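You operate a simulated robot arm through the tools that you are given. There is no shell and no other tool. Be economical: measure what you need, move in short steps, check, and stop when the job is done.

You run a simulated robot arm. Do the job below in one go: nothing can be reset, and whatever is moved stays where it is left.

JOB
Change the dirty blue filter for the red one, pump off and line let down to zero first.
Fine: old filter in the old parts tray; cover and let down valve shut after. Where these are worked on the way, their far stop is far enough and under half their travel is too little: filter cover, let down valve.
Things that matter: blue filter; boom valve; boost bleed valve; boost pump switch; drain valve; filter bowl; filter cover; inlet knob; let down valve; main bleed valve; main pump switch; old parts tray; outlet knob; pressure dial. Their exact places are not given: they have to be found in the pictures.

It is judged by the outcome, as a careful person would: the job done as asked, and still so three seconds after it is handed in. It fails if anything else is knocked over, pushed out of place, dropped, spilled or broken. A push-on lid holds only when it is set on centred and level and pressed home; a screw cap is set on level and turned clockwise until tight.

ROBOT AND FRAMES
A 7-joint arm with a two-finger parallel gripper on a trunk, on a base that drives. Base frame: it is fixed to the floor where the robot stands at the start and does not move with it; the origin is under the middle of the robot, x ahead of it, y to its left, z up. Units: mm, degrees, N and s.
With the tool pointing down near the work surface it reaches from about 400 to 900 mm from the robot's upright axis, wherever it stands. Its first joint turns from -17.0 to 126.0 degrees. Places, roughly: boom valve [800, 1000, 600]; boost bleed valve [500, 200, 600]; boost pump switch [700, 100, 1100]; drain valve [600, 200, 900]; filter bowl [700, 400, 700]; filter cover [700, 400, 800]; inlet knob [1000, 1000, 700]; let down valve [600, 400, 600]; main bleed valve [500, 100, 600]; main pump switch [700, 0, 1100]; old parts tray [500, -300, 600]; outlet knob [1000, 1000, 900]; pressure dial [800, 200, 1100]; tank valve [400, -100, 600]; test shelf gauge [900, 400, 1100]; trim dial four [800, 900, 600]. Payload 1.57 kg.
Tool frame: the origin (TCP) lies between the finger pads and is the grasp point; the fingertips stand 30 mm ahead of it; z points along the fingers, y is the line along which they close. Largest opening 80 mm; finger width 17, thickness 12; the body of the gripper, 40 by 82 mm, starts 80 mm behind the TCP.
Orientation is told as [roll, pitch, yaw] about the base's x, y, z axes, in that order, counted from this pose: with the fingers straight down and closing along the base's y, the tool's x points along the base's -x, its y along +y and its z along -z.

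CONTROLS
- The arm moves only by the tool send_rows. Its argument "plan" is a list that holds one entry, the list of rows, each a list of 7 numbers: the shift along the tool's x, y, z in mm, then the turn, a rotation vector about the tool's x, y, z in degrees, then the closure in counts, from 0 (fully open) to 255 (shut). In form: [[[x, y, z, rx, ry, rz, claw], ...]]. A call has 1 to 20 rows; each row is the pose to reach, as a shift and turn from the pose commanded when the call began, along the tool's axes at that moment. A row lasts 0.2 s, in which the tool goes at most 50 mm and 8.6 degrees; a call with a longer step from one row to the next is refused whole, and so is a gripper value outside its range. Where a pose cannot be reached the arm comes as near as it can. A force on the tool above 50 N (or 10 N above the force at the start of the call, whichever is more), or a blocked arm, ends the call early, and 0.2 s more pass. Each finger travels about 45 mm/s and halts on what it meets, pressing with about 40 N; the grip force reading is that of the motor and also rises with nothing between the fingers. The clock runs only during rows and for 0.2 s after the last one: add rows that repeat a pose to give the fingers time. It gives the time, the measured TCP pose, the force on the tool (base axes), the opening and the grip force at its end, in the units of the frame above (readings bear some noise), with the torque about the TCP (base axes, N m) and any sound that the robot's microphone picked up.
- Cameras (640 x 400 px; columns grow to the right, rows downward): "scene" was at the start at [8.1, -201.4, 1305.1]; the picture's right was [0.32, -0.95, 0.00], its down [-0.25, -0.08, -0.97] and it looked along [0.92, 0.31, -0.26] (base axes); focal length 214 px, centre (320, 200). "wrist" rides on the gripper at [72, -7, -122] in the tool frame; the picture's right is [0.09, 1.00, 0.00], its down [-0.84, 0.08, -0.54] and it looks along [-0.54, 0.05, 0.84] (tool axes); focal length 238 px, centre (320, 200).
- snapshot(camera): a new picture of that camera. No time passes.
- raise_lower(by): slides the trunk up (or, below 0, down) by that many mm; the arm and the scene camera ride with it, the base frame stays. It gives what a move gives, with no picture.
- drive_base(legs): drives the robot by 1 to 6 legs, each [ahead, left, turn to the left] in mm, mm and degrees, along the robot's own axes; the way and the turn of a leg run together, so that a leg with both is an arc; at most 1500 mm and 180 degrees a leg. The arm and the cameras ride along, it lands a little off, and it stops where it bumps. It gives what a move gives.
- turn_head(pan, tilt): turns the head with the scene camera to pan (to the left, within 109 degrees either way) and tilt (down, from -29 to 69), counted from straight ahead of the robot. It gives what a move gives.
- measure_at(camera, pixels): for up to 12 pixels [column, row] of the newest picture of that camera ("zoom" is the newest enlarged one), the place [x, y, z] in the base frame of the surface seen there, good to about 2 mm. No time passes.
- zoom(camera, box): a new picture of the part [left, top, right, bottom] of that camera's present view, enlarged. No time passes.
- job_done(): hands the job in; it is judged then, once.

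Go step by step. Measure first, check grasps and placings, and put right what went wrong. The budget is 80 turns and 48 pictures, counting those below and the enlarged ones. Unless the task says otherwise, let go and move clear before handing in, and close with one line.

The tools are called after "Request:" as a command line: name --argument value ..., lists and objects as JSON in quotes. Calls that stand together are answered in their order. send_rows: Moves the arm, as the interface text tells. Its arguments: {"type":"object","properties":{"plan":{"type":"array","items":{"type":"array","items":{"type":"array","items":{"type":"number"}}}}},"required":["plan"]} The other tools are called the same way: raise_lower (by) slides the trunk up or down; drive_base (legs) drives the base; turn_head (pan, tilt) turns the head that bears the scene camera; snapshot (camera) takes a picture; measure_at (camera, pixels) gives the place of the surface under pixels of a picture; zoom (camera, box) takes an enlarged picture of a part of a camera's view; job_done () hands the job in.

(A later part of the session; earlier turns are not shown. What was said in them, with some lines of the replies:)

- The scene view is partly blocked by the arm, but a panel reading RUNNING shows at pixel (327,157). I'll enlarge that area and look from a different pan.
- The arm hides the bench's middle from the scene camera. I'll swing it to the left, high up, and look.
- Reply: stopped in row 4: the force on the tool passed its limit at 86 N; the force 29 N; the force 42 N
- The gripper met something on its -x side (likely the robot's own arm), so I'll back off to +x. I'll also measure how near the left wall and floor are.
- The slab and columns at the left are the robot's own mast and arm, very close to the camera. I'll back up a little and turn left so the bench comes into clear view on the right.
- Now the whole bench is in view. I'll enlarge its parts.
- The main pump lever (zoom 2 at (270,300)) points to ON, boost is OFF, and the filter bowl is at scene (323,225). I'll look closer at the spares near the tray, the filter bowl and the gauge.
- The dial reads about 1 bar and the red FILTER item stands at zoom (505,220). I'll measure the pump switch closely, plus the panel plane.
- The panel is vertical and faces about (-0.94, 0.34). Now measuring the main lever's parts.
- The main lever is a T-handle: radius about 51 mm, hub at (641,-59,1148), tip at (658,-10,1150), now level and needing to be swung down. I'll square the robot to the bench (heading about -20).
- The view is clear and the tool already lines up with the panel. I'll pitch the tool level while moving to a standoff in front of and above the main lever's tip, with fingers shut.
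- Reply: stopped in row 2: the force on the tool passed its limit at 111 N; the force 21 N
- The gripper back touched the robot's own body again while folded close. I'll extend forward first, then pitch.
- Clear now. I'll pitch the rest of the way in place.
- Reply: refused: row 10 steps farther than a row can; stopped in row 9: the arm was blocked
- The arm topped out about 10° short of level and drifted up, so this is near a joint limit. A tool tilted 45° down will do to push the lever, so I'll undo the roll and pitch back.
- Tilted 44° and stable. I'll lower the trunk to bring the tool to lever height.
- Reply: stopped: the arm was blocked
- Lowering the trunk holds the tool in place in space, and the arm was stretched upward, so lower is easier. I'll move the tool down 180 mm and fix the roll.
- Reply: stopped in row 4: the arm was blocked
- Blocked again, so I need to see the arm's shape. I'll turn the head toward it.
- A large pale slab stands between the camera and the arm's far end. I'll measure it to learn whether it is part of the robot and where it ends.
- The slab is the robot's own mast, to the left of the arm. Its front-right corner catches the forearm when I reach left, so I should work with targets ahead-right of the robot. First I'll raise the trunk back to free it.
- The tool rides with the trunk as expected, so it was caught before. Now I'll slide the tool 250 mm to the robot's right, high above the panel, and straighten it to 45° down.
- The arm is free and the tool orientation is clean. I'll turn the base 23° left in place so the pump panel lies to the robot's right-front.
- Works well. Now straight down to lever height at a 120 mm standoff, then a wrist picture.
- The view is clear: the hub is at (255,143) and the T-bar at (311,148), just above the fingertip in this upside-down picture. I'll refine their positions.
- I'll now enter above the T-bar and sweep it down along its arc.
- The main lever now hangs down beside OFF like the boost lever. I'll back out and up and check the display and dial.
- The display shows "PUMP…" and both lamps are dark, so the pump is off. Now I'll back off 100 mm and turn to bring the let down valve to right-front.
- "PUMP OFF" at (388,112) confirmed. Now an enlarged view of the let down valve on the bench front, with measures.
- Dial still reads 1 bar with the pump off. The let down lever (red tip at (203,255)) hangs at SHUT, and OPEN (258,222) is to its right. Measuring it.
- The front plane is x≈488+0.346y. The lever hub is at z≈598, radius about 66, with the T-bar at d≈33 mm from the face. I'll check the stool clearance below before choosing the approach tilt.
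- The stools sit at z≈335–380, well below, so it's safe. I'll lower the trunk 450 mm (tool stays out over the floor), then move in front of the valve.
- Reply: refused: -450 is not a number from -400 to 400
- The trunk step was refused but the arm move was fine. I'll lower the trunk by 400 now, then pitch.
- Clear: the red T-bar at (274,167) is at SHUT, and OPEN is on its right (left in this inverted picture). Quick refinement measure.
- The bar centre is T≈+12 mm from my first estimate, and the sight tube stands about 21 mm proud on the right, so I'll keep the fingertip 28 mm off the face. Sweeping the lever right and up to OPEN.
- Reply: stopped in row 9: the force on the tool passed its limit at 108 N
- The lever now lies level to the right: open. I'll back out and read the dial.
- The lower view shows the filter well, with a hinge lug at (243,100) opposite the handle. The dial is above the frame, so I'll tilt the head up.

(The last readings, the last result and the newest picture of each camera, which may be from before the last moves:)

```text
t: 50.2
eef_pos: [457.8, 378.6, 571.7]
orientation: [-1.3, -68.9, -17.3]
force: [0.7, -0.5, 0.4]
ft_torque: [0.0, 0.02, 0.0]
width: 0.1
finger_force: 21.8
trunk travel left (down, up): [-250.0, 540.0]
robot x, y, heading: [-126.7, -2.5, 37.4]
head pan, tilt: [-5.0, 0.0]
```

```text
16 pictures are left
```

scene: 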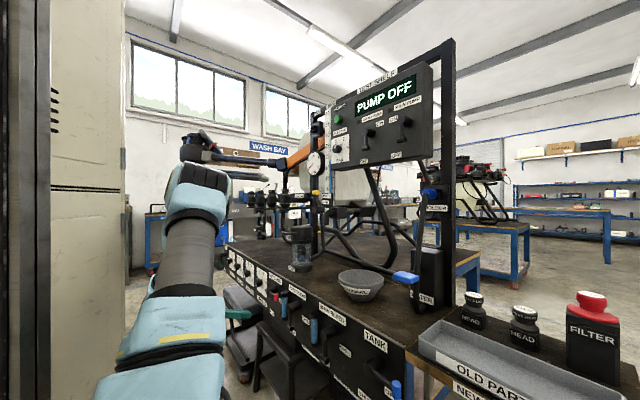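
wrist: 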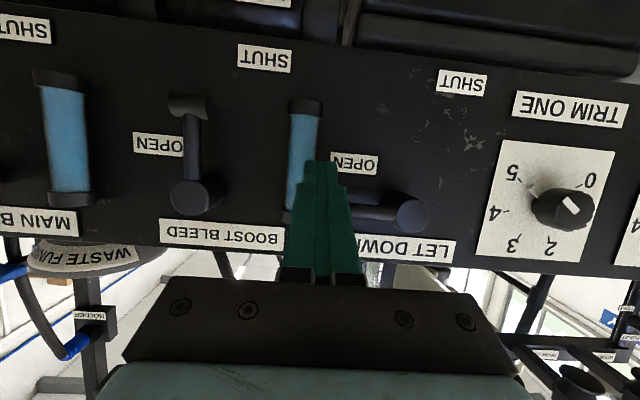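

Request:
zoom --camera "scene" --box '[240, 146, 400, 276]'

Request:
measure_at --camera "scene" --pixels '[[294, 238], [291, 234], [301, 229], [308, 232], [300, 245], [313, 238], [302, 250], [298, 228], [306, 242]]'

```text
3.08 times, centred on (320, 211) of scene
```

zoom: 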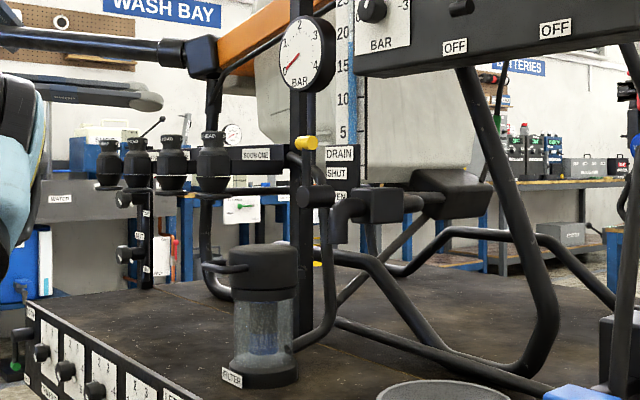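

```text
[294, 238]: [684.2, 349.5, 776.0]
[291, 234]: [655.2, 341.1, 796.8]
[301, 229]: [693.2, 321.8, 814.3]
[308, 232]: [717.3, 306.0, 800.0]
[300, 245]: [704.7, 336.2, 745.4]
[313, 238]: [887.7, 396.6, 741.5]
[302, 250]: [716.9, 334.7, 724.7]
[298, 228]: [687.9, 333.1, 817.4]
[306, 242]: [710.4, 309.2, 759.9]
```

The dial reads 0 bar. Now raise the trunk, point the tool down, and drive to where the filter is in reach.

Request:
raise_lower --by 400

Request:
send_rows --plan '[[[0, 0, 0, 0, 8, 0, 0], [0, 0, 0, 0, 16, 0, 0], [0, 0, 0, 0, 24, 0, 0], [0, 0, 0, 0, 32, 0, 0], [0, 0, 0, 0, 40, 0, 0], [0, 0, 0, 0, 48, 0, 0], [0, 0, 0, 0, 56, 0, 0], [0, 0, 0, 0, 64, 0, 0], [0, 0, 0, 0, 69, 0, 0], [0, 0, 0, 0, 69, 0, 0]]]'

Request:
drive_base --legs '[[0, 0, -12], [120, 0, 0]]'

```text
t: 54.0
eef_pos: [459.0, 378.6, 972.5]
orientation: [-1.1, -68.9, -17.3]
force: [0.6, -0.1, -1.1]
ft_torque: [0.02, -0.02, 0.01]
width: 0.0
finger_force: 21.1
trunk travel left (down, up): [-650.0, 140.0]
robot x, y, heading: [-127.5, -3.4, 37.3]
head pan, tilt: [-5.0, 0.0]
```

```text
t: 56.2
eef_pos: [457.6, 378.3, 971.0]
orientation: [-0.3, 0.2, -18.4]
force: [0.5, 0.2, -0.6]
ft_torque: [-0.03, -0.01, -0.04]
width: 80.3
finger_force: 0.1
trunk travel left (down, up): [-650.0, 140.0]
robot x, y, heading: [-129.4, -7.2, 37.4]
head pan, tilt: [-5.0, 0.0]
```

```text
t: 58.3
eef_pos: [636.9, 297.5, 970.8]
orientation: [-0.4, 0.2, -30.7]
force: [1.0, 0.0, 0.1]
ft_torque: [-0.01, -0.02, -0.01]
width: 80.1
finger_force: 0.0
trunk travel left (down, up): [-650.0, 140.0]
robot x, y, heading: [-21.5, 49.4, 24.9]
head pan, tilt: [-5.0, 0.0]
```

Request:
snapshot --camera "wrist"

```text
14 pictures are left
```

wrist: 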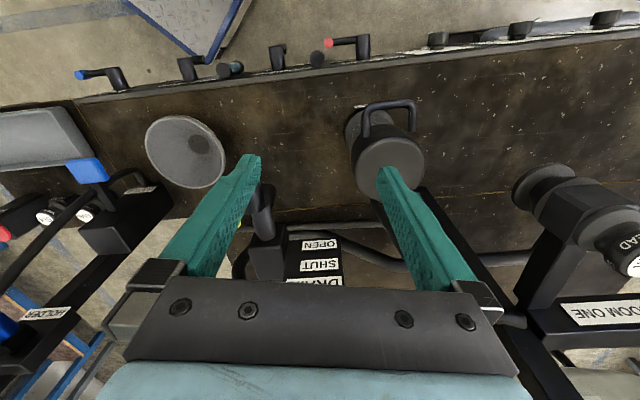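

The cover is at (388,165) with its handle toward the robot at (392,105), so the hinge is at the back by the post. Measuring.

Request:
measure_at --camera "wrist" --pixels '[[388, 165], [365, 165], [413, 165], [388, 145], [388, 104], [366, 118], [413, 118], [410, 104], [372, 107], [355, 125], [400, 190], [268, 200]]'

```text
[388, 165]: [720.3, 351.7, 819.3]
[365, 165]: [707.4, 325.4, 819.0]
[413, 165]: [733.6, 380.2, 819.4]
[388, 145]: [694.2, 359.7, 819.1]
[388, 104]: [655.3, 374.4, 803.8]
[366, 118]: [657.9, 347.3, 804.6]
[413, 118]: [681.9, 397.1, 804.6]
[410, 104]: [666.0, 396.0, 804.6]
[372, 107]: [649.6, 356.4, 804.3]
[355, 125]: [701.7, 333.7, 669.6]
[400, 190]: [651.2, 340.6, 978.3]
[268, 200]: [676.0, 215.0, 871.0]
```

The cover centre is about (724,353) with its top at z 819. The handle bar mid is at (658,376,~800), 70 mm in front, so it should hinge up from the back. I'll pose the tool pitched 60° in front of the handle, fingers shut.

Request:
send_rows --plan '[[[25, 15, 5, 0, 0, -3, 255], [50, 31, 20, 0, 0, -6, 255], [75, 47, 40, 0, 0, -9, 255], [101, 62, 60, 0, 0, -11.5, 255], [101, 62, 70, 0, 0, -11.5, 255]]]'

Request:
send_rows --plan '[[[0, 0, 0, 0, -8, 0, 255], [0, 0, 0, 0, -16, 0, 255], [0, 0, 0, 0, -24, 0, 255], [0, 0, 0, 0, -32, 0, 255], [0, 0, 0, 0, -40, 0, 255], [0, 0, 0, 0, -48, 0, 255], [0, 0, 0, 0, -56, 0, 255], [0, 0, 0, 0, -60, 0, 255], [0, 0, 0, 0, -60, 0, 255]]]'

```text
t: 59.5
eef_pos: [581.5, 401.0, 902.4]
orientation: [-0.4, 0.2, -19.2]
force: [-0.3, 0.0, -0.1]
ft_torque: [-0.03, 0.01, 0.01]
width: 0.0
finger_force: 14.8
trunk travel left (down, up): [-650.0, 140.0]
robot x, y, heading: [-21.2, 49.2, 25.0]
head pan, tilt: [-5.0, 0.0]
```

```text
t: 61.5
eef_pos: [581.0, 401.7, 901.7]
orientation: [-0.7, -59.8, -18.5]
force: [0.1, 0.6, 0.0]
ft_torque: [-0.01, 0.0, 0.0]
width: 0.0
finger_force: 21.2
trunk travel left (down, up): [-650.0, 140.0]
robot x, y, heading: [-18.5, 47.6, 24.7]
head pan, tilt: [-5.0, 0.0]
```

Ready in front of the handle. Go down, forward under the bar, and start the lift.

Request:
send_rows --plan '[[[33, 0, 19, 0, 0, 0, 255], [66, 0, 38, 0, 0, 0, 255], [99.6, 0, 57.5, 0, 0, 0, 255], [84.6, 0, 83.5, 0, 0, 0, 255], [69.1, 0, 110.3, 0, 0, 0, 255], [63.7, 0, 107.6, 0, 0, 0, 255], [45.6, 0, 99.1, 0, 0, 0, 255], [26.2, 0, 93.9, 0, 0, 0, 255], [6.2, 0, 92.1, 0, 0, 0, 255], [6.2, 0, 92.1, 0, 0, 0, 255]]]'

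Request:
snapshot --camera "wrist"

```text
t: 63.7
eef_pos: [656.4, 375.9, 850.3]
orientation: [-0.9, -59.8, -18.4]
force: [-0.3, 0.1, 0.7]
ft_torque: [-0.02, -0.02, 0.03]
width: 0.0
finger_force: 21.5
trunk travel left (down, up): [-650.0, 140.0]
robot x, y, heading: [-14.1, 52.7, 24.9]
head pan, tilt: [-5.0, 0.0]
```

```text
13 pictures are left
```

wrist: 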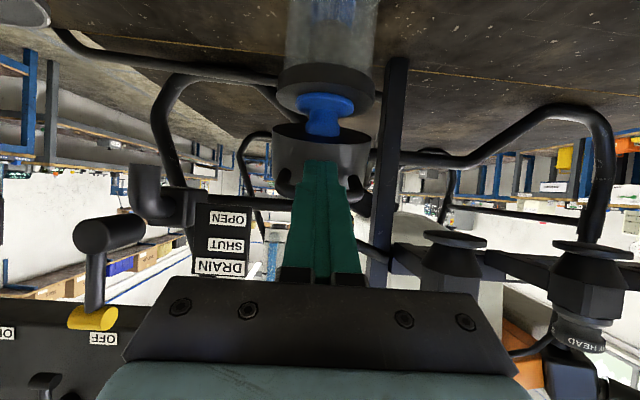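

The cover is swinging up on its hinge and the blue filter with its knob is visible at (326,110). Continue the arc to the far stop.

Request:
send_rows --plan '[[[-20, 0, 1.8, 0, 0, 0, 255], [-39.4, 0, 7, 0, 0, 0, 255], [-57.5, 0, 15.4, 0, 0, 0, 255], [-74, 0, 26.9, 0, 0, 0, 255], [-88, 0, 41, 0, 0, 0, 255], [-99.6, 0, 57.5, 0, 0, 0, 255], [-108, 0, 75.7, 0, 0, 0, 255], [-113, 0, 95, 0, 0, 0, 255]]]'

Request:
snapshot --camera "wrist"

```text
t: 65.5
eef_pos: [784.9, 332.1, 902.0]
orientation: [-0.8, -60.0, -18.6]
force: [1.3, -3.8, 8.9]
ft_torque: [-0.09, -0.22, -0.1]
width: 0.0
finger_force: 21.0
trunk travel left (down, up): [-650.0, 140.0]
robot x, y, heading: [-20.1, 51.8, 25.1]
head pan, tilt: [-5.0, 0.0]
```

```text
12 pictures are left
```

wrist: 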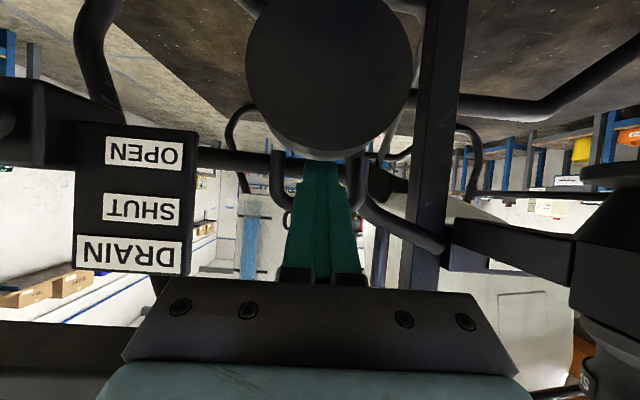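

The cover is up past vertical. I'll pull out along the finger axis, rise, and then point the tool down to look at the bowl.

Request:
send_rows --plan '[[[0, 0, -30, 0, 0, 0, 255], [0, 0, -60, 0, 0, 0, 255], [0, 0, -90, 0, 0, 0, 255], [-20, 0, -120, 0, 0, 0, 255], [-20, 0, -150, 0, 0, 0, 255], [-17, 0, -181, 0, 0, 0, 255], [-17, 0, -181, 0, 8, 0, 150], [-17, 0, -181, 0, 16, 0, 50], [-17, 0, -181, 0, 24, 0, 0], [-17, 0, -181, 0, 32, 0, 0], [-17, 0, -181, 0, 40, 0, 0], [-17, 0, -181, 0, 48, 0, 0], [-17, 0, -181, 0, 56, 0, 0], [-17, 0, -181, 0, 60, 0, 0], [-17, 0, -181, 0, 60, 0, 0]]]'

Request:
snapshot --camera "wrist"

```text
t: 68.7
eef_pos: [645.3, 381.1, 1005.2]
orientation: [-0.5, 0.3, -19.1]
force: [-0.3, -0.4, 1.2]
ft_torque: [-0.01, -0.03, 0.0]
width: 80.0
finger_force: 0.0
trunk travel left (down, up): [-650.0, 140.0]
robot x, y, heading: [-21.7, 49.4, 24.9]
head pan, tilt: [-5.0, 0.0]
```

```text
11 pictures are left
```

wrist: 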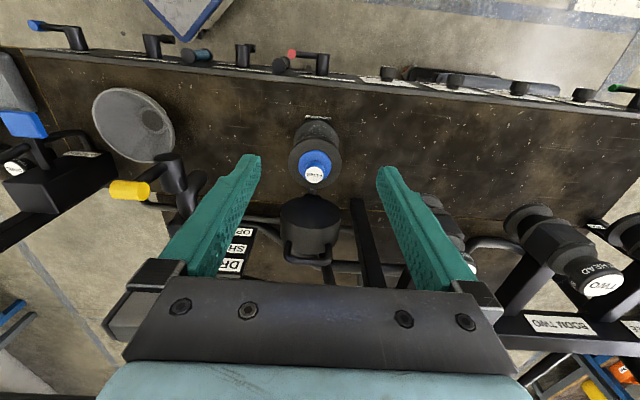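

The cover stays open behind, and the filter knob with its white top is at (314,173). Measuring it.

Request:
measure_at --camera "wrist" --pixels '[[314, 174], [302, 172], [326, 172], [310, 156], [298, 165], [330, 165], [310, 147], [308, 205], [310, 235], [308, 260], [285, 225], [336, 150]]'

```text
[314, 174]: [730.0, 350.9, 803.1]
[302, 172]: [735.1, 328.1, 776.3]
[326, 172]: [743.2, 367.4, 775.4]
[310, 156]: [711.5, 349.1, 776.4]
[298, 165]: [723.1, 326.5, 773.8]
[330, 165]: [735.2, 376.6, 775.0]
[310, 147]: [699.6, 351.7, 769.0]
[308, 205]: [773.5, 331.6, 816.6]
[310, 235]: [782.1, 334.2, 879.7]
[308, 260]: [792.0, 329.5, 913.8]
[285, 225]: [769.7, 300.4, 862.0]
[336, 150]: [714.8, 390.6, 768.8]
```

Knob top is at (730,351,803), its flange at z≈776, and the cover stands back at s≥48 mm. I'll go over it, descend and grip.

Request:
send_rows --plan '[[[-30, 0, 0, 0, 0, 0, 0], [-60, -1, 0, 0, 0, 0, 0], [-89.4, -1.4, 0, 0, 0, 0, 0], [-89.4, -1.4, 40, 0, 0, 0, 0], [-89.4, -1.4, 80, 0, 0, 0, 0], [-89.4, -1.4, 120, 0, 0, 0, 0], [-89.4, -1.4, 155, 0, 0, 0, 0], [-89.4, -1.4, 180, 0, 0, 0, 0], [-89.4, -1.4, 196, 0, 0, 0, 0], [-89.4, -1.4, 196, 0, 0, 0, 150], [-89.4, -1.4, 196, 0, 0, 0, 255], [-89.4, -1.4, 196, 0, 0, 0, 255], [-89.4, -1.4, 196, 0, 0, 0, 255], [-89.4, -1.4, 196, 0, 0, 0, 255], [-89.4, -1.4, 196, 0, 0, 0, 255]]]'

```text
t: 71.9
eef_pos: [728.6, 350.2, 808.3]
orientation: [-0.3, 0.2, -19.2]
force: [2.7, 5.7, -1.2]
ft_torque: [0.67, -0.3, 0.0]
width: 30.4
finger_force: 39.8
trunk travel left (down, up): [-650.0, 140.0]
robot x, y, heading: [-16.8, 51.4, 25.2]
head pan, tilt: [-5.0, 0.0]
```

Gripped (30 mm). Lifting slowly straight up.

Request:
send_rows --plan '[[[0, 0, -8, 0, 0, 0, 255], [0, 0, -18, 0, 0, 0, 255], [0, 0, -32, 0, 0, 0, 255], [0, 0, -50, 0, 0, 0, 255], [0, 0, -70, 0, 0, 0, 255], [0, 0, -90, 0, 0, 0, 255], [0, 0, -115, 0, 0, 0, 255], [0, 0, -140, 0, 0, 0, 255], [0, 0, -165, 0, 0, 0, 255], [0, 0, -190, 0, 0, 0, 255], [0, 0, -215, 0, 0, 0, 255], [0, 0, -215, 0, 0, 0, 255]]]'

Request:
snapshot --camera "wrist"

```text
t: 74.5
eef_pos: [728.6, 350.9, 1023.8]
orientation: [-0.4, 0.2, -19.1]
force: [0.1, 0.7, -0.4]
ft_torque: [0.04, 0.03, 0.02]
width: 30.6
finger_force: 40.3
trunk travel left (down, up): [-650.0, 140.0]
robot x, y, heading: [-16.6, 48.1, 24.6]
head pan, tilt: [-5.0, 0.0]
```

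```text
10 pictures are left
```

wrist: 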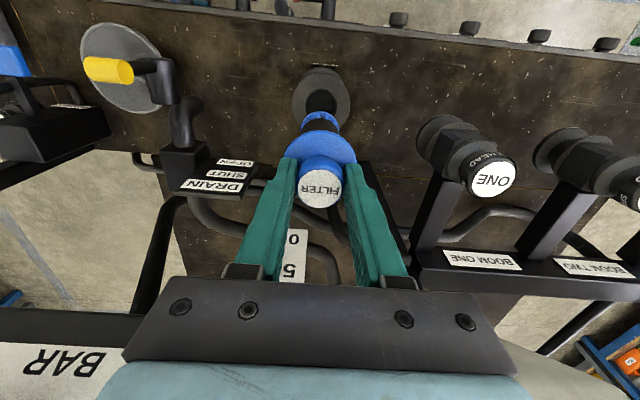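

The old filter is out and held. I'll back off and swing the base right so the tool comes over the old parts tray.

Request:
drive_base --legs '[[-300, 0, 0], [0, 0, -35]]'

Request:
snapshot --camera "wrist"

```text
t: 78.2
eef_pos: [496.2, -271.6, 1023.9]
orientation: [-0.4, 0.2, -55.4]
force: [0.4, 0.2, -0.6]
ft_torque: [-0.02, 0.0, -0.01]
width: 30.4
finger_force: 39.5
trunk travel left (down, up): [-650.0, 140.0]
robot x, y, heading: [-285.9, -74.7, -11.1]
head pan, tilt: [-5.0, 0.0]
```

```text
9 pictures are left
```

wrist: 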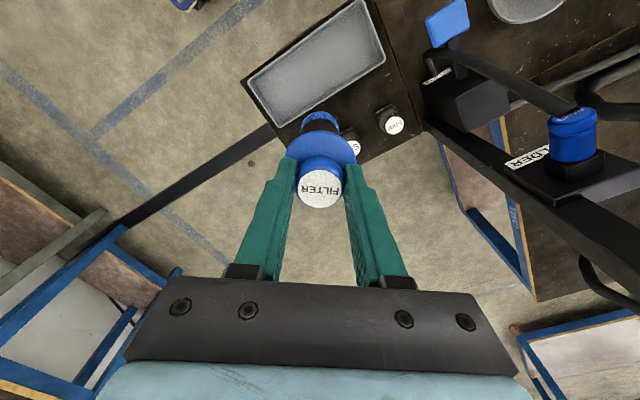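

The tray is at (318,75). Measuring tray corners, floor, nearby parts and the held filter.

Request:
measure_at --camera "wrist" --pixels '[[318, 70], [290, 95], [345, 45], [248, 82], [283, 122], [358, 4], [383, 52], [320, 118], [320, 150], [321, 185], [394, 125], [575, 130]]'

```text
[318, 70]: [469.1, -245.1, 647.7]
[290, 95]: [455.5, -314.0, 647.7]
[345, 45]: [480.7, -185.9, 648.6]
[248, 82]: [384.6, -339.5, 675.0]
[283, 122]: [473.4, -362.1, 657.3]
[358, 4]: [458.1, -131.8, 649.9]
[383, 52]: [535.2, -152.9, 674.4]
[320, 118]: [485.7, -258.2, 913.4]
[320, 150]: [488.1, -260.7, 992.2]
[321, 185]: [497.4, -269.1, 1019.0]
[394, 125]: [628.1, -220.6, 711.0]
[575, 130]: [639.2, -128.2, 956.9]
```

Tray floor is z 648, centre about (460,-246). The filter bottom is roughly 115 mm below the tool. Moving over and down to just above the floor.

Request:
send_rows --plan '[[[20, -8, 20, 0, 0, 0, 255], [41, -15, 50, 0, 0, 0, 255], [41, -15, 85, 0, 0, 0, 255], [41, -15, 120, 0, 0, 0, 255], [41, -15, 155, 0, 0, 0, 255], [41, -15, 190, 0, 0, 0, 255], [41, -15, 215, 0, 0, 0, 255], [41, -15, 232, 0, 0, 0, 255], [41, -15, 242, 0, 0, 0, 255], [41, -15, 242, 0, 0, 0, 255]]]'

Request:
snapshot --camera "wrist"

```text
t: 80.4
eef_pos: [459.2, -246.0, 782.0]
orientation: [-0.4, 0.3, -55.3]
force: [0.3, 0.0, -1.2]
ft_torque: [0.0, 0.01, 0.02]
width: 30.3
finger_force: 39.5
trunk travel left (down, up): [-650.0, 140.0]
robot x, y, heading: [-284.8, -76.7, -10.9]
head pan, tilt: [-5.0, 0.0]
```

```text
8 pictures are left
```

wrist: 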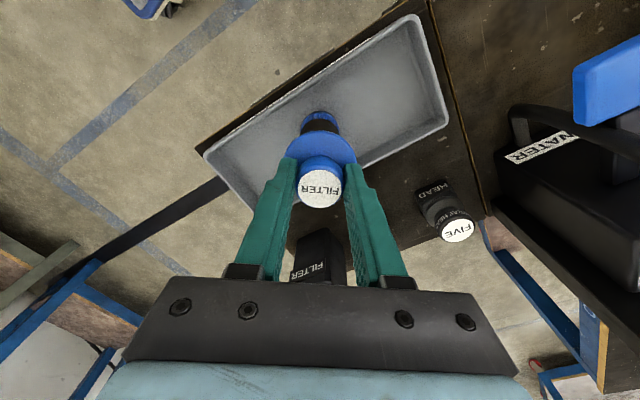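

Just above the floor. Lowering in small steps until contact.

Request:
send_rows --plan '[[[0, 0, 3, 0, 0, 0, 255], [0, 0, 6, 0, 0, 0, 255], [0, 0, 9, 0, 0, 0, 255], [0, 0, 11, 0, 0, 0, 255], [0, 0, 13, 0, 0, 0, 255], [0, 0, 15, 0, 0, 0, 255], [0, 0, 17, 0, 0, 0, 255]]]'

```text
t: 81.7
eef_pos: [461.6, -246.2, 774.8]
orientation: [0.1, -0.1, -55.3]
force: [-2.8, 0.0, 22.3]
ft_torque: [-0.1, 0.33, 0.01]
width: 30.9
finger_force: 39.5
trunk travel left (down, up): [-650.0, 140.0]
robot x, y, heading: [-287.0, -69.1, -11.0]
head pan, tilt: [-5.0, 0.0]
stopped in row 6: the force on the tool passed its limit at 54 N (the readings are from after the stop); the commanded pose is now the measured one
```

It stands on the tray floor. Release, then rise straight up.

Request:
send_rows --plan '[[[0, 0, -1, 0, 0, 0, 200], [0, 0, -1, 0, 0, 0, 100], [0, 0, -1, 0, 0, 0, 0], [0, 0, -1, 0, 0, 0, 0], [0, 0, -1, 0, 0, 0, 0], [0, 0, -1, 0, 0, 0, 0], [0, 0, -20, 0, 0, 0, 0], [0, 0, -50, 0, 0, 0, 0], [0, 0, -90, 0, 0, 0, 0], [0, 0, -130, 0, 0, 0, 0], [0, 0, -170, 0, 0, 0, 0], [0, 0, -200, 0, 0, 0, 0], [0, 0, -200, 0, 0, 0, 0]]]'

Request:
snapshot --camera "wrist"

```text
t: 84.5
eef_pos: [463.1, -247.1, 975.2]
orientation: [-0.1, 0.0, -55.2]
force: [1.3, 0.3, -1.0]
ft_torque: [-0.01, 0.02, 0.0]
width: 79.7
finger_force: 0.0
trunk travel left (down, up): [-650.0, 140.0]
robot x, y, heading: [-285.0, -73.5, -11.4]
head pan, tilt: [-5.0, 0.0]
```

```text
7 pictures are left
```

wrist: 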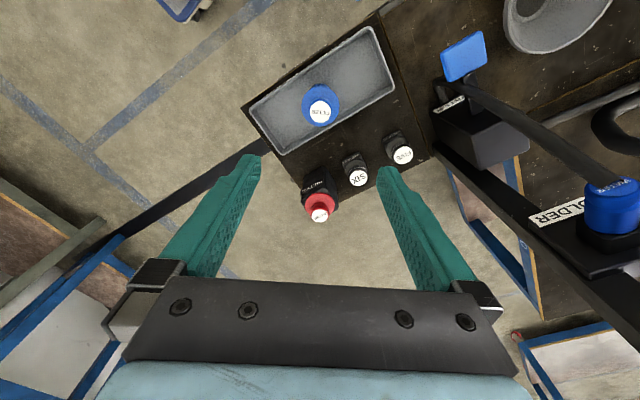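

The blue filter stands upright in the tray. The red filter's knob is at (319,213); measuring it.

Request:
measure_at --camera "wrist" --pixels '[[320, 214], [308, 213], [331, 210], [318, 198], [304, 203], [334, 203], [312, 185], [357, 175], [319, 110], [355, 190]]'

```text
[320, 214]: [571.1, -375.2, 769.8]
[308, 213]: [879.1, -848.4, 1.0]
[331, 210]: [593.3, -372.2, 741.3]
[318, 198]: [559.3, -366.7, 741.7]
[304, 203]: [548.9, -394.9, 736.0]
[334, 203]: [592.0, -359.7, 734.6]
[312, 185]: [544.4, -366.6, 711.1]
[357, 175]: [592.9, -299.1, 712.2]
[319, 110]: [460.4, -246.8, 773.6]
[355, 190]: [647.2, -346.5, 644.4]
```

Red filter: knob centre (571,-375), flange z 742, so grip at z≈774. That's 908 mm from the robot's axis, so I'll drive 120 mm ahead first.

Request:
drive_base --legs '[[120, 0, 0]]'

```text
t: 85.7
eef_pos: [578.2, -267.4, 974.9]
orientation: [-0.1, 0.0, -55.2]
force: [-0.8, 0.2, 0.6]
ft_torque: [0.02, 0.03, -0.02]
width: 79.9
finger_force: 0.0
trunk travel left (down, up): [-650.0, 140.0]
robot x, y, heading: [-172.8, -96.0, -10.8]
head pan, tilt: [-5.0, 0.0]
```

Request:
send_rows --plan '[[[-28, -22, 0, 0, 0, 0, 0], [-56, -45, 0, 0, 0, 0, 0], [-84.6, -67.6, 0, 0, 0, 0, 0], [-84.6, -67.6, 40, 0, 0, 0, 0], [-84.6, -67.6, 80, 0, 0, 0, 0], [-84.6, -67.6, 120, 0, 0, 0, 0], [-84.6, -67.6, 150, 0, 0, 0, 0], [-84.6, -67.6, 150, 0, 0, 0, 0]]]'

Request:
snapshot --camera "wrist"

```text
t: 87.5
eef_pos: [572.1, -377.6, 825.2]
orientation: [-0.1, -0.1, -55.0]
force: [-0.1, -0.7, -0.5]
ft_torque: [0.0, -0.01, -0.01]
width: 79.9
finger_force: 0.1
trunk travel left (down, up): [-650.0, 140.0]
robot x, y, heading: [-170.8, -97.3, -10.9]
head pan, tilt: [-5.0, 0.0]
```

```text
6 pictures are left
```

wrist: 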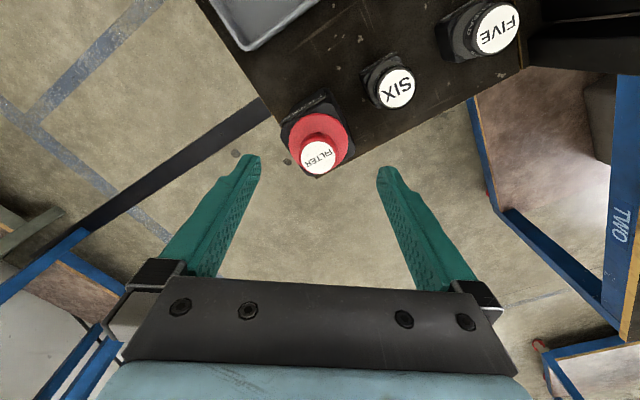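

Request:
measure_at --camera "wrist" --pixels '[[319, 157], [304, 157], [334, 157], [319, 145], [319, 168], [293, 145], [348, 145], [318, 118]]'

```text
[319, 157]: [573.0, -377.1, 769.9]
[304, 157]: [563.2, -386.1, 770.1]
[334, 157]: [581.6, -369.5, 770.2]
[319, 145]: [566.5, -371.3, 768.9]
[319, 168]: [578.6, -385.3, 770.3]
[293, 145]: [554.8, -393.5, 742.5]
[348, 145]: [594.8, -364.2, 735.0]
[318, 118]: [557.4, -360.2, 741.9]
```

Centred within 1 mm. Descend, grip and lift.

Request:
send_rows --plan '[[[0, 0, 20, 0, 0, 0, 0], [0, 0, 38, 0, 0, 0, 0], [0, 0, 50.5, 0, 0, 0, 0], [0, 0, 50.5, 0, 0, 0, 150], [0, 0, 50.5, 0, 0, 0, 255], [0, 0, 50.5, 0, 0, 0, 255], [0, 0, 50.5, 0, 0, 0, 255], [0, 0, 50.5, 0, 0, 0, 255], [0, 0, 50.5, 0, 0, 0, 255]]]'

Request:
send_rows --plan '[[[0, 0, -10, 0, 0, 0, 255], [0, 0, -22, 0, 0, 0, 255], [0, 0, -40, 0, 0, 0, 255], [0, 0, -65, 0, 0, 0, 255], [0, 0, -95, 0, 0, 0, 255], [0, 0, -130, 0, 0, 0, 255], [0, 0, -165, 0, 0, 0, 255], [0, 0, -200, 0, 0, 0, 255], [0, 0, -235, 0, 0, 0, 255], [0, 0, -250, 0, 0, 0, 255], [0, 0, -250, 0, 0, 0, 255]]]'

```text
t: 89.5
eef_pos: [571.5, -376.7, 773.4]
orientation: [-0.1, 0.0, -55.0]
force: [0.3, -1.4, -0.5]
ft_torque: [-0.02, -0.02, -0.01]
width: 30.3
finger_force: 39.6
trunk travel left (down, up): [-650.0, 140.0]
robot x, y, heading: [-169.2, -96.7, -11.1]
head pan, tilt: [-5.0, 0.0]
```

```text
t: 91.9
eef_pos: [572.1, -374.5, 1024.9]
orientation: [-0.1, 0.0, -55.1]
force: [0.1, -0.3, -0.4]
ft_torque: [0.03, 0.01, 0.0]
width: 30.6
finger_force: 39.9
trunk travel left (down, up): [-650.0, 140.0]
robot x, y, heading: [-166.9, -97.0, -11.1]
head pan, tilt: [-5.0, 0.0]
```

Red filter held. I'll back off 120 and turn to heading 25, the reverse of the way out.

Request:
drive_base --legs '[[-120, 0, 0], [0, 0, 36]]'

```text
t: 94.8
eef_pos: [476.2, 134.2, 1025.1]
orientation: [-0.1, 0.0, -19.4]
force: [0.2, 0.2, -1.8]
ft_torque: [0.02, -0.01, 0.03]
width: 30.6
finger_force: 39.9
trunk travel left (down, up): [-650.0, 140.0]
robot x, y, heading: [-290.1, -75.4, 24.7]
head pan, tilt: [-5.0, 0.0]
```

Request:
send_rows --plan '[[[7, 25, 0, 0, 0, 0, 255], [14, 50, 0, 0, 0, 0, 255], [21, 75, 0, 0, 0, 0, 255], [27.5, 100.5, 0, 0, 0, 0, 255], [27.5, 100.5, 0, 0, 0, 0, 255]]]'

Request:
drive_base --legs '[[270, 0, 0]]'

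Request:
snapshot --camera "wrist"

```text
t: 96.0
eef_pos: [483.7, 236.8, 1024.3]
orientation: [0.0, -0.2, -19.4]
force: [0.1, -0.1, -1.2]
ft_torque: [0.01, 0.04, -0.03]
width: 30.3
finger_force: 39.7
trunk travel left (down, up): [-650.0, 140.0]
robot x, y, heading: [-283.4, -70.4, 25.0]
head pan, tilt: [-5.0, 0.0]
```

```text
t: 98.0
eef_pos: [736.9, 354.9, 1025.3]
orientation: [0.0, 0.0, -19.2]
force: [-0.4, 0.1, -1.0]
ft_torque: [0.0, 0.05, -0.03]
width: 30.4
finger_force: 39.0
trunk travel left (down, up): [-650.0, 140.0]
robot x, y, heading: [-35.4, 46.0, 24.9]
head pan, tilt: [-5.0, 0.0]
```

```text
5 pictures are left
```

wrist: 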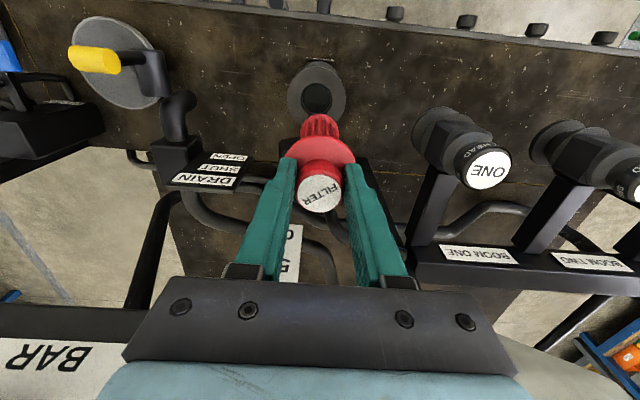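

The bowl's mouth is at (316,95). Measuring its rim to centre the insertion.

Request:
measure_at --camera "wrist" --pixels '[[294, 92], [340, 92], [316, 68], [297, 80], [336, 80], [316, 78], [303, 95], [330, 95], [316, 98], [320, 125], [319, 190], [297, 105]]'

```text
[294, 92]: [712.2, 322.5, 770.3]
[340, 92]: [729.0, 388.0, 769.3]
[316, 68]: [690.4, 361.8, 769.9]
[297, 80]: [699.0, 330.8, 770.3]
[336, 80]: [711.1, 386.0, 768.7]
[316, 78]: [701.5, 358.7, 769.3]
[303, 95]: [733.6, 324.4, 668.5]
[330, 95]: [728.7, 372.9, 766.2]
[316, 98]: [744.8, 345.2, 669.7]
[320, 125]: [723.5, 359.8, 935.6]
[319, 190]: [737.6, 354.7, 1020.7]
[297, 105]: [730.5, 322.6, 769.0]
```

Target is the tool pose where the blue one sat: (729,350.5), z 808. Align, lower to just above the rim, then insert slowly.

Request:
send_rows --plan '[[[6, -6.5, 0, 0, 0, 0, 255], [6, -6.5, 35, 0, 0, 0, 255], [6, -6.5, 70, 0, 0, 0, 255], [6, -6.5, 100, 0, 0, 0, 255], [6, -6.5, 115, 0, 0, 0, 255], [6, -6.5, 115, 0, 0, 0, 255]]]'

```text
t: 99.4
eef_pos: [726.8, 350.9, 909.2]
orientation: [-0.1, 0.0, -19.3]
force: [-0.3, -0.4, -0.1]
ft_torque: [0.01, 0.03, -0.01]
width: 30.3
finger_force: 39.6
trunk travel left (down, up): [-650.0, 140.0]
robot x, y, heading: [-35.0, 43.5, 25.0]
head pan, tilt: [-5.0, 0.0]
```

Request:
send_rows --plan '[[[-1.5, 0, 8, 0, 0, 0, 255], [-1.5, 0, 18, 0, 0, 0, 255], [-1.5, 0, 28, 0, 0, 0, 255], [-1.5, 0, 38, 0, 0, 0, 255], [-1.5, 0, 50, 0, 0, 0, 255], [-1.5, 0, 62, 0, 0, 0, 255], [-1.5, 0, 74, 0, 0, 0, 255], [-1.5, 0, 84, 0, 0, 0, 255], [-1.5, 0, 92, 0, 0, 0, 255], [-1.5, 0, 97, 0, 0, 0, 255], [-1.5, 0, 100, 0, 0, 0, 255], [-1.5, 0, 102, 0, 0, 0, 255]]]'

```text
t: 102.0
eef_pos: [729.8, 350.3, 807.3]
orientation: [-0.1, 0.0, -19.2]
force: [-13.5, 6.1, 4.4]
ft_torque: [0.22, 0.48, -0.03]
width: 30.4
finger_force: 39.9
trunk travel left (down, up): [-650.0, 140.0]
robot x, y, heading: [-37.1, 45.2, 25.1]
head pan, tilt: [-5.0, 0.0]
```

In to depth, with a slight side force from being about 1.5 mm too far back. I'll relax that and press gently to feel the seat.

Request:
send_rows --plan '[[[1.5, 0, 0, 0, 0, 0, 255], [1.5, 0, 1, 0, 0, 0, 255], [1.5, 0, 2, 0, 0, 0, 255], [1.5, 0, 2, 0, 0, 0, 255]]]'

```text
t: 103.0
eef_pos: [728.3, 350.4, 806.2]
orientation: [-0.2, -0.2, -19.3]
force: [-4.9, 2.0, 8.6]
ft_torque: [-0.04, -0.07, -0.02]
width: 30.3
finger_force: 39.7
trunk travel left (down, up): [-650.0, 140.0]
robot x, y, heading: [-38.7, 45.7, 25.0]
head pan, tilt: [-5.0, 0.0]
```

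Seated. Release, rise, and pull back to view the cover's surroundings for closing.

Request:
send_rows --plan '[[[1.5, 0, 0, 0, 0, 0, 200], [1.5, 0, 0, 0, 0, 0, 100], [1.5, 0, 0, 0, 0, 0, 0], [1.5, 0, 0, 0, 0, 0, 0], [1.5, 0, 0, 0, 0, 0, 0], [1.5, 0, 0, 0, 0, 0, 0], [1.5, 0, -20, 0, 0, 0, 0], [1.5, 0, -60, 0, 0, 0, 0], [1.5, 0, -100, 0, 0, 0, 0], [1.5, 0, -145, 0, 0, 0, 0], [1.5, 0, -190, 0, 0, 0, 0], [30, 0, -215, 0, 0, 0, 0], [60, 0, -225, 0, 0, 0, 0], [85, 0, -225, 0, 0, 0, 0], [85, 0, -225, 0, 0, 0, 0]]]'

Request:
snapshot --camera "wrist"

```text
t: 106.2
eef_pos: [648.7, 379.6, 1030.7]
orientation: [-0.2, -0.1, -19.3]
force: [-0.2, -0.1, -0.2]
ft_torque: [0.03, 0.02, 0.02]
width: 79.8
finger_force: 0.1
trunk travel left (down, up): [-650.0, 140.0]
robot x, y, heading: [-35.0, 44.2, 25.0]
head pan, tilt: [-5.0, 0.0]
```

```text
4 pictures are left
```

wrist: 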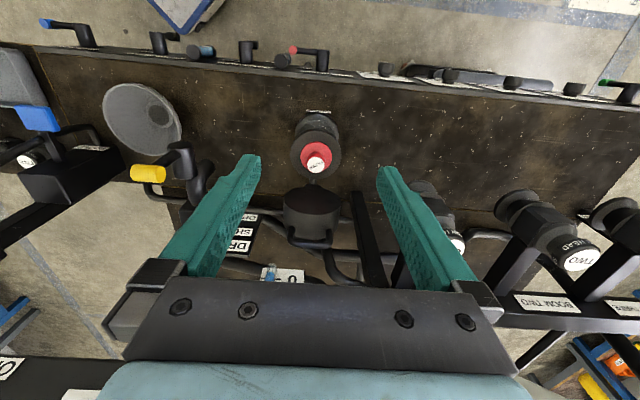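

Request:
measure_at --camera "wrist" --pixels '[[317, 165], [312, 149], [300, 155], [310, 242], [290, 232], [330, 232], [310, 215], [362, 215], [375, 260], [292, 275], [242, 245], [335, 258]]'

```text
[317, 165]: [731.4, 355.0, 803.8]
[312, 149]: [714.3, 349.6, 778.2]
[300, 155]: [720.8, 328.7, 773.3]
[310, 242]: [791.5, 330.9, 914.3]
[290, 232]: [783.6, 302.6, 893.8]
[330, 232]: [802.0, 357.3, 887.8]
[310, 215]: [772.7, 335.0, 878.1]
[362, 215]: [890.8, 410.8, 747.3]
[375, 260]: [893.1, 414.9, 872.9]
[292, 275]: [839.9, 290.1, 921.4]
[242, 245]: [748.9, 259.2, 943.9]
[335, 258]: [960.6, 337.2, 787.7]
```

The red filter sits at the same height as the old one did (knob 803.8, flange 778). The cover handle is at s≈66, z≈914, 101° open. I'll tilt the tool 30°, reach over behind the handle with closed fingers, and draw it down.

Request:
send_rows --plan '[[[0, 0, 0, 0, -7.5, 0, 255], [0, 0, 0, 0, -15, 0, 255], [0, 0, 0, 0, -22.5, 0, 255], [0, 0, 0, 0, -30, 0, 255], [0, 0, 0, 0, -30, 0, 255], [0, 0, 0, 0, -30, 0, 255], [0, 0, 0, 0, -30, 0, 255]]]'

```text
t: 107.8
eef_pos: [649.1, 377.9, 1030.8]
orientation: [-0.1, -30.0, -19.3]
force: [1.0, 0.9, 0.1]
ft_torque: [-0.01, 0.01, -0.01]
width: 0.2
finger_force: 21.1
trunk travel left (down, up): [-650.0, 140.0]
robot x, y, heading: [-34.9, 46.8, 24.8]
head pan, tilt: [-5.0, 0.0]
```

Request:
send_rows --plan '[[[-28, 0, 20, 0, 0, 0, 255], [-56, 0, 45, 0, 0, 0, 255], [-84, 0, 72, 0, 0, 0, 255], [-105, 0, 98, 0, 0, 0, 255], [-121.6, 0, 123.3, 0, 0, 0, 255], [-106, 0, 149, 0, 0, 0, 255], [-90, 0, 174.3, 0, 0, 0, 255], [-90, 0, 174.3, 0, 0, 0, 255]]]'

Request:
snapshot --camera "wrist"

```text
t: 109.6
eef_pos: [803.7, 323.7, 926.0]
orientation: [-0.1, -30.1, -19.2]
force: [-0.8, 0.2, 0.7]
ft_torque: [0.0, 0.02, -0.03]
width: 0.2
finger_force: 21.4
trunk travel left (down, up): [-650.0, 140.0]
robot x, y, heading: [-40.1, 43.2, 24.8]
head pan, tilt: [-5.0, 0.0]
```

```text
3 pictures are left
```

wrist: 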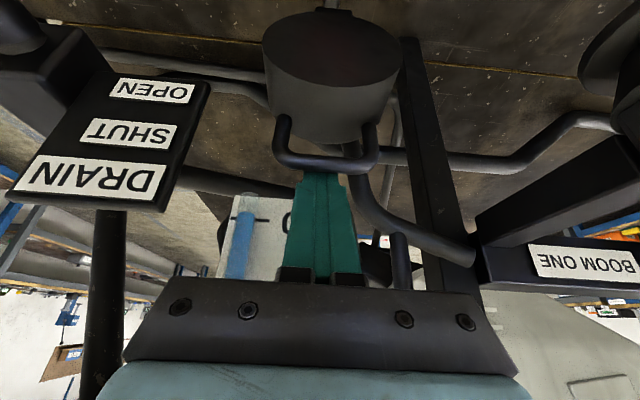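

The fingertip is behind the handle bar (bar at (325,155) hides the tip). Drawing it over and down along the arc.

Request:
send_rows --plan '[[[8.5, 0, -8.3, 0, 0, 0, 255], [24.7, 0, -21.2, 0, 0, 0, 255], [42.6, 0, -31.2, 0, 0, 0, 255], [61.9, 0, -37.8, 0, 0, 0, 255], [81.7, 0, -41.1, 0, 0, 0, 255], [101.5, 0, -40.7, 0, 0, 0, 255], [120.7, 0, -37.1, 0, 0, 0, 255], [138.7, 0, -29.8, 0, 0, 0, 255], [154.9, 0, -18.4, 0, 0, 0, 255], [169, 0, -4.4, 0, 0, 0, 255], [180.4, 0, 11.9, 0, 0, 0, 255], [183, 0, 16, 0, 0, 0, 255]]]'

Request:
snapshot --camera "wrist"

```text
t: 112.2
eef_pos: [662.6, 374.4, 819.6]
orientation: [0.0, -30.0, -19.3]
force: [0.6, 0.9, 0.5]
ft_torque: [0.0, -0.03, 0.02]
width: 0.0
finger_force: 21.5
trunk travel left (down, up): [-650.0, 140.0]
robot x, y, heading: [-36.4, 41.9, 25.2]
head pan, tilt: [-5.0, 0.0]
```

```text
2 pictures are left
```

wrist: 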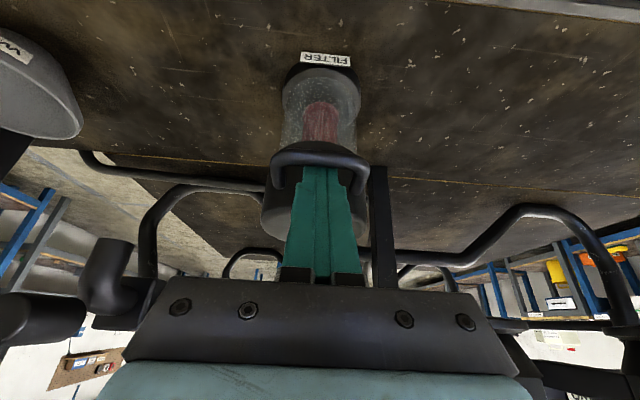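

The cover is down on the bowl. Checking by measuring the handle height (closed was z≈804) and pressing the top.

Request:
measure_at --camera "wrist" --pixels '[[320, 146], [285, 153], [355, 153], [320, 158], [273, 200], [370, 195], [320, 130]]'

```text
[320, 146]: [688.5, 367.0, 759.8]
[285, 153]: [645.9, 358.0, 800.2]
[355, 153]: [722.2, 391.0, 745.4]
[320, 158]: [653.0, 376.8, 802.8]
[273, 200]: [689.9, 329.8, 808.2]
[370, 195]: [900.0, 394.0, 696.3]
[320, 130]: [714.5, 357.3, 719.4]
```

Request:
send_rows --plan '[[[-11, 0, -20, 0, 0, 0, 255], [-25, 0, -43, 0, 0, 0, 255], [-51, 0, -28, 0, 0, 0, 255], [-45, 0, -18, 0, 0, 0, 255], [-42.5, 0, -13.6, 0, 0, 0, 255], [-40.5, 0, -10.1, 0, 0, 0, 255], [-39, 0, -7.5, 0, 0, 0, 255], [-38, 0, -5.8, 0, 0, 0, 255]]]'

```text
t: 114.0
eef_pos: [690.2, 365.7, 849.2]
orientation: [0.3, -30.2, -19.4]
force: [-10.6, -3.3, 43.4]
ft_torque: [-0.2, -0.03, -0.46]
width: 0.0
finger_force: 21.2
trunk travel left (down, up): [-650.0, 140.0]
robot x, y, heading: [-31.6, 46.1, 24.8]
head pan, tilt: [-5.0, 0.0]
```

The cover pushes back firmly with its top at the right height: shut. I'll retreat up and back, then drive to the let down valve pose.

Request:
send_rows --plan '[[[-15, 0, -26, 0, 0, 0, 255], [-30, 0, -52, 0, 0, 0, 255], [-20, 0, -90, 0, 0, 0, 255], [-5, 0, -125, 0, 0, 0, 255], [10, 0, -160, 0, 0, 0, 255], [20, 0, -185, 0, 0, 0, 255], [20, 0, -185, 0, 0, 0, 255]]]'

Request:
drive_base --legs '[[-105, 0, 0], [0, 0, 12.3]]'

Request:
raise_lower --by -330

```text
t: 115.6
eef_pos: [582.7, 402.0, 994.8]
orientation: [-0.2, -30.0, -19.1]
force: [-1.0, 0.7, 0.2]
ft_torque: [-0.02, -0.03, 0.02]
width: 0.1
finger_force: 21.3
trunk travel left (down, up): [-650.0, 140.0]
robot x, y, heading: [-32.0, 44.4, 24.7]
head pan, tilt: [-5.0, 0.0]
```

```text
t: 117.5
eef_pos: [395.8, 484.9, 995.7]
orientation: [-0.3, -30.0, -6.3]
force: [-0.8, 0.3, 0.5]
ft_torque: [-0.03, 0.05, -0.01]
width: 0.0
finger_force: 21.3
trunk travel left (down, up): [-650.0, 140.0]
robot x, y, heading: [-132.2, -2.2, 37.5]
head pan, tilt: [-5.0, 0.0]
```

```text
t: 120.8
eef_pos: [396.3, 485.1, 665.0]
orientation: [-0.1, -30.0, -6.5]
force: [-0.8, 0.3, 0.6]
ft_torque: [-0.03, -0.01, 0.0]
width: 0.1
finger_force: 21.5
trunk travel left (down, up): [-320.0, 470.0]
robot x, y, heading: [-130.3, -0.2, 37.6]
head pan, tilt: [-5.0, 0.0]
```

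Request:
send_rows --plan '[[[0, 0, 0, 3.2, 0, 5.6, 255], [0, 0, 0, 6.5, 0, 11.2, 255], [0, 0, 0, 6.5, 0, 11.2, 255]]]'

Request:
send_rows --plan '[[[0, 0, 0, 0, -8, 0, 255], [0, 0, 0, 0, -16, 0, 255], [0, 0, 0, 0, -24, 0, 255], [0, 0, 0, 0, -32, 0, 255], [0, 0, 0, 0, -40, 0, 255], [0, 0, 0, 0, -40, 0, 255]]]'

```text
t: 121.6
eef_pos: [395.4, 484.2, 664.4]
orientation: [-0.2, -30.1, -19.4]
force: [0.7, -0.1, -0.7]
ft_torque: [-0.02, -0.02, -0.03]
width: 0.2
finger_force: 21.6
trunk travel left (down, up): [-320.0, 470.0]
robot x, y, heading: [-127.2, -0.3, 37.5]
head pan, tilt: [-5.0, 0.0]
```

```text
t: 123.0
eef_pos: [396.1, 485.4, 664.7]
orientation: [-0.4, -70.2, -19.2]
force: [-1.3, 0.4, 0.0]
ft_torque: [0.01, 0.04, -0.03]
width: 0.1
finger_force: 20.8
trunk travel left (down, up): [-320.0, 470.0]
robot x, y, heading: [-132.9, 2.7, 37.4]
head pan, tilt: [-5.0, 0.0]
```

Request:
send_rows --plan '[[[-5, -20, 30, 0, 0, 0, 255], [-10, -40, 62, 0, 0, 0, 255], [-15, -58, 92, 0, 0, 0, 255], [-20, -72, 120, 0, 0, 0, 255], [-22.9, -80, 136.2, 0, 0, 0, 255], [-22.9, -80, 136.2, 0, 0, 0, 255]]]'

Request:
snapshot --camera "wrist"

```text
t: 124.4
eef_pos: [497.8, 364.0, 641.0]
orientation: [-0.4, -70.1, -19.1]
force: [-0.5, 0.6, 1.1]
ft_torque: [-0.02, 0.02, 0.01]
width: 0.0
finger_force: 21.4
trunk travel left (down, up): [-320.0, 470.0]
robot x, y, heading: [-131.6, 1.2, 37.5]
head pan, tilt: [-5.0, 0.0]
```

```text
1 pictures are left
5 turns are left
```

wrist: 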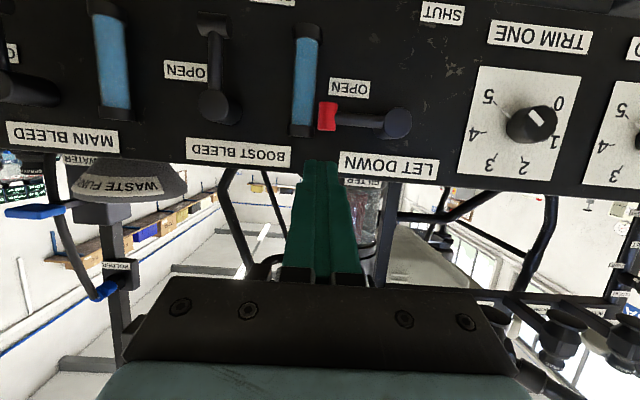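

The lever lies at OPEN with its red bar at (326,117), right under the fingertip. Quick measure before pushing it shut.

Request:
measure_at --camera "wrist" --pixels '[[326, 117], [326, 106], [326, 128], [398, 123]]'

```text
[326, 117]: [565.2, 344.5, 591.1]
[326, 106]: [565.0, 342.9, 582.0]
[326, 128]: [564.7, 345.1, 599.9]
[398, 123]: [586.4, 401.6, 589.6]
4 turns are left
```

Bar at z 591, hub in line. Pushing it down and left to SHUT, then I'll retreat next turn.

Request:
send_rows --plan '[[[-9, 0, 25.4, 0, 0, 0, 255], [-18.5, 0, 50.8, 0, 0, 0, 255], [1.7, 1.7, 58.2, 0, 0, 0, 255], [22.4, -2, 65.7, 0, 0, 0, 255], [42.8, 1.7, 73.1, 0, 0, 0, 255], [56.8, 9.3, 78.2, 0, 0, 0, 255], [68.5, 20, 82.5, 0, 0, 0, 255], [74.9, 29.3, 84.8, 0, 0, 0, 255], [79.7, 39.7, 86.5, 0, 0, 0, 255], [79.7, 46, 86.5, 0, 0, 0, 255], [79.7, 48, 86.5, 0, 0, 0, 255]]]'

```text
t: 126.6
eef_pos: [560.2, 381.8, 536.5]
orientation: [-1.7, -70.4, -18.7]
force: [-16.2, -12.1, 12.5]
ft_torque: [-0.04, -0.21, -0.31]
width: 0.0
finger_force: 21.0
trunk travel left (down, up): [-320.0, 470.0]
robot x, y, heading: [-135.4, -1.4, 37.6]
head pan, tilt: [-5.0, 0.0]
stopped in row 10: the force on the tool passed its limit at 58 N (the readings are from after the stop); the commanded pose is now the measured one
3 turns are left
```

Stopped firmly against the SHUT stop (bar within about 2 mm of straight down). Backing clear and taking the last picture.

Request:
send_rows --plan '[[[0, -6, 0, 0, 0, 0, 255], [7, -8, -19, 0, 0, 0, 255], [15, -10, -42, 0, 0, 0, 255], [25, -10, -70, 0, 0, 0, 255], [38, -10, -105, 0, 0, 0, 255], [45, -10, -125, 0, 0, 0, 255], [45, -10, -125, 0, 0, 0, 255]]]'

Request:
snapshot --camera "wrist"

```text
t: 128.2
eef_pos: [434.1, 419.1, 534.8]
orientation: [-1.6, -70.1, -18.6]
force: [-0.1, 0.1, -0.4]
ft_torque: [0.01, 0.0, 0.03]
width: 0.1
finger_force: 20.7
trunk travel left (down, up): [-320.0, 470.0]
robot x, y, heading: [-133.7, -3.9, 37.6]
head pan, tilt: [-5.0, 0.0]
```

```text
0 pictures are left
2 turns are left
```

wrist: 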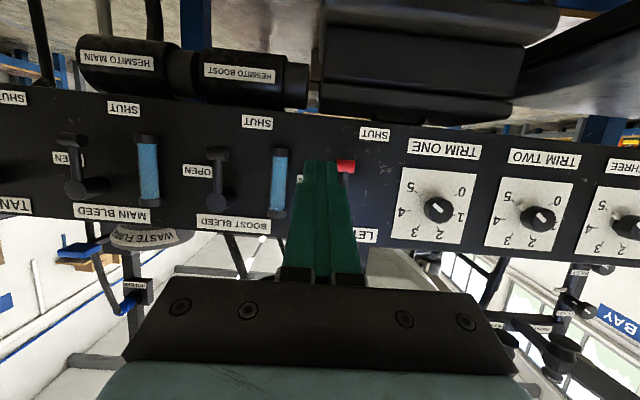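

The red bar at (346,166) hangs straight down at SHUT, and the arm is clear. Handing in.

Request:
job_done

```text
The job is handed in.
```

The red filter is in, the old blue one is in the old parts tray, the pump is off, the line was at zero before I opened the cover, and the cover and let down valve are both shut.
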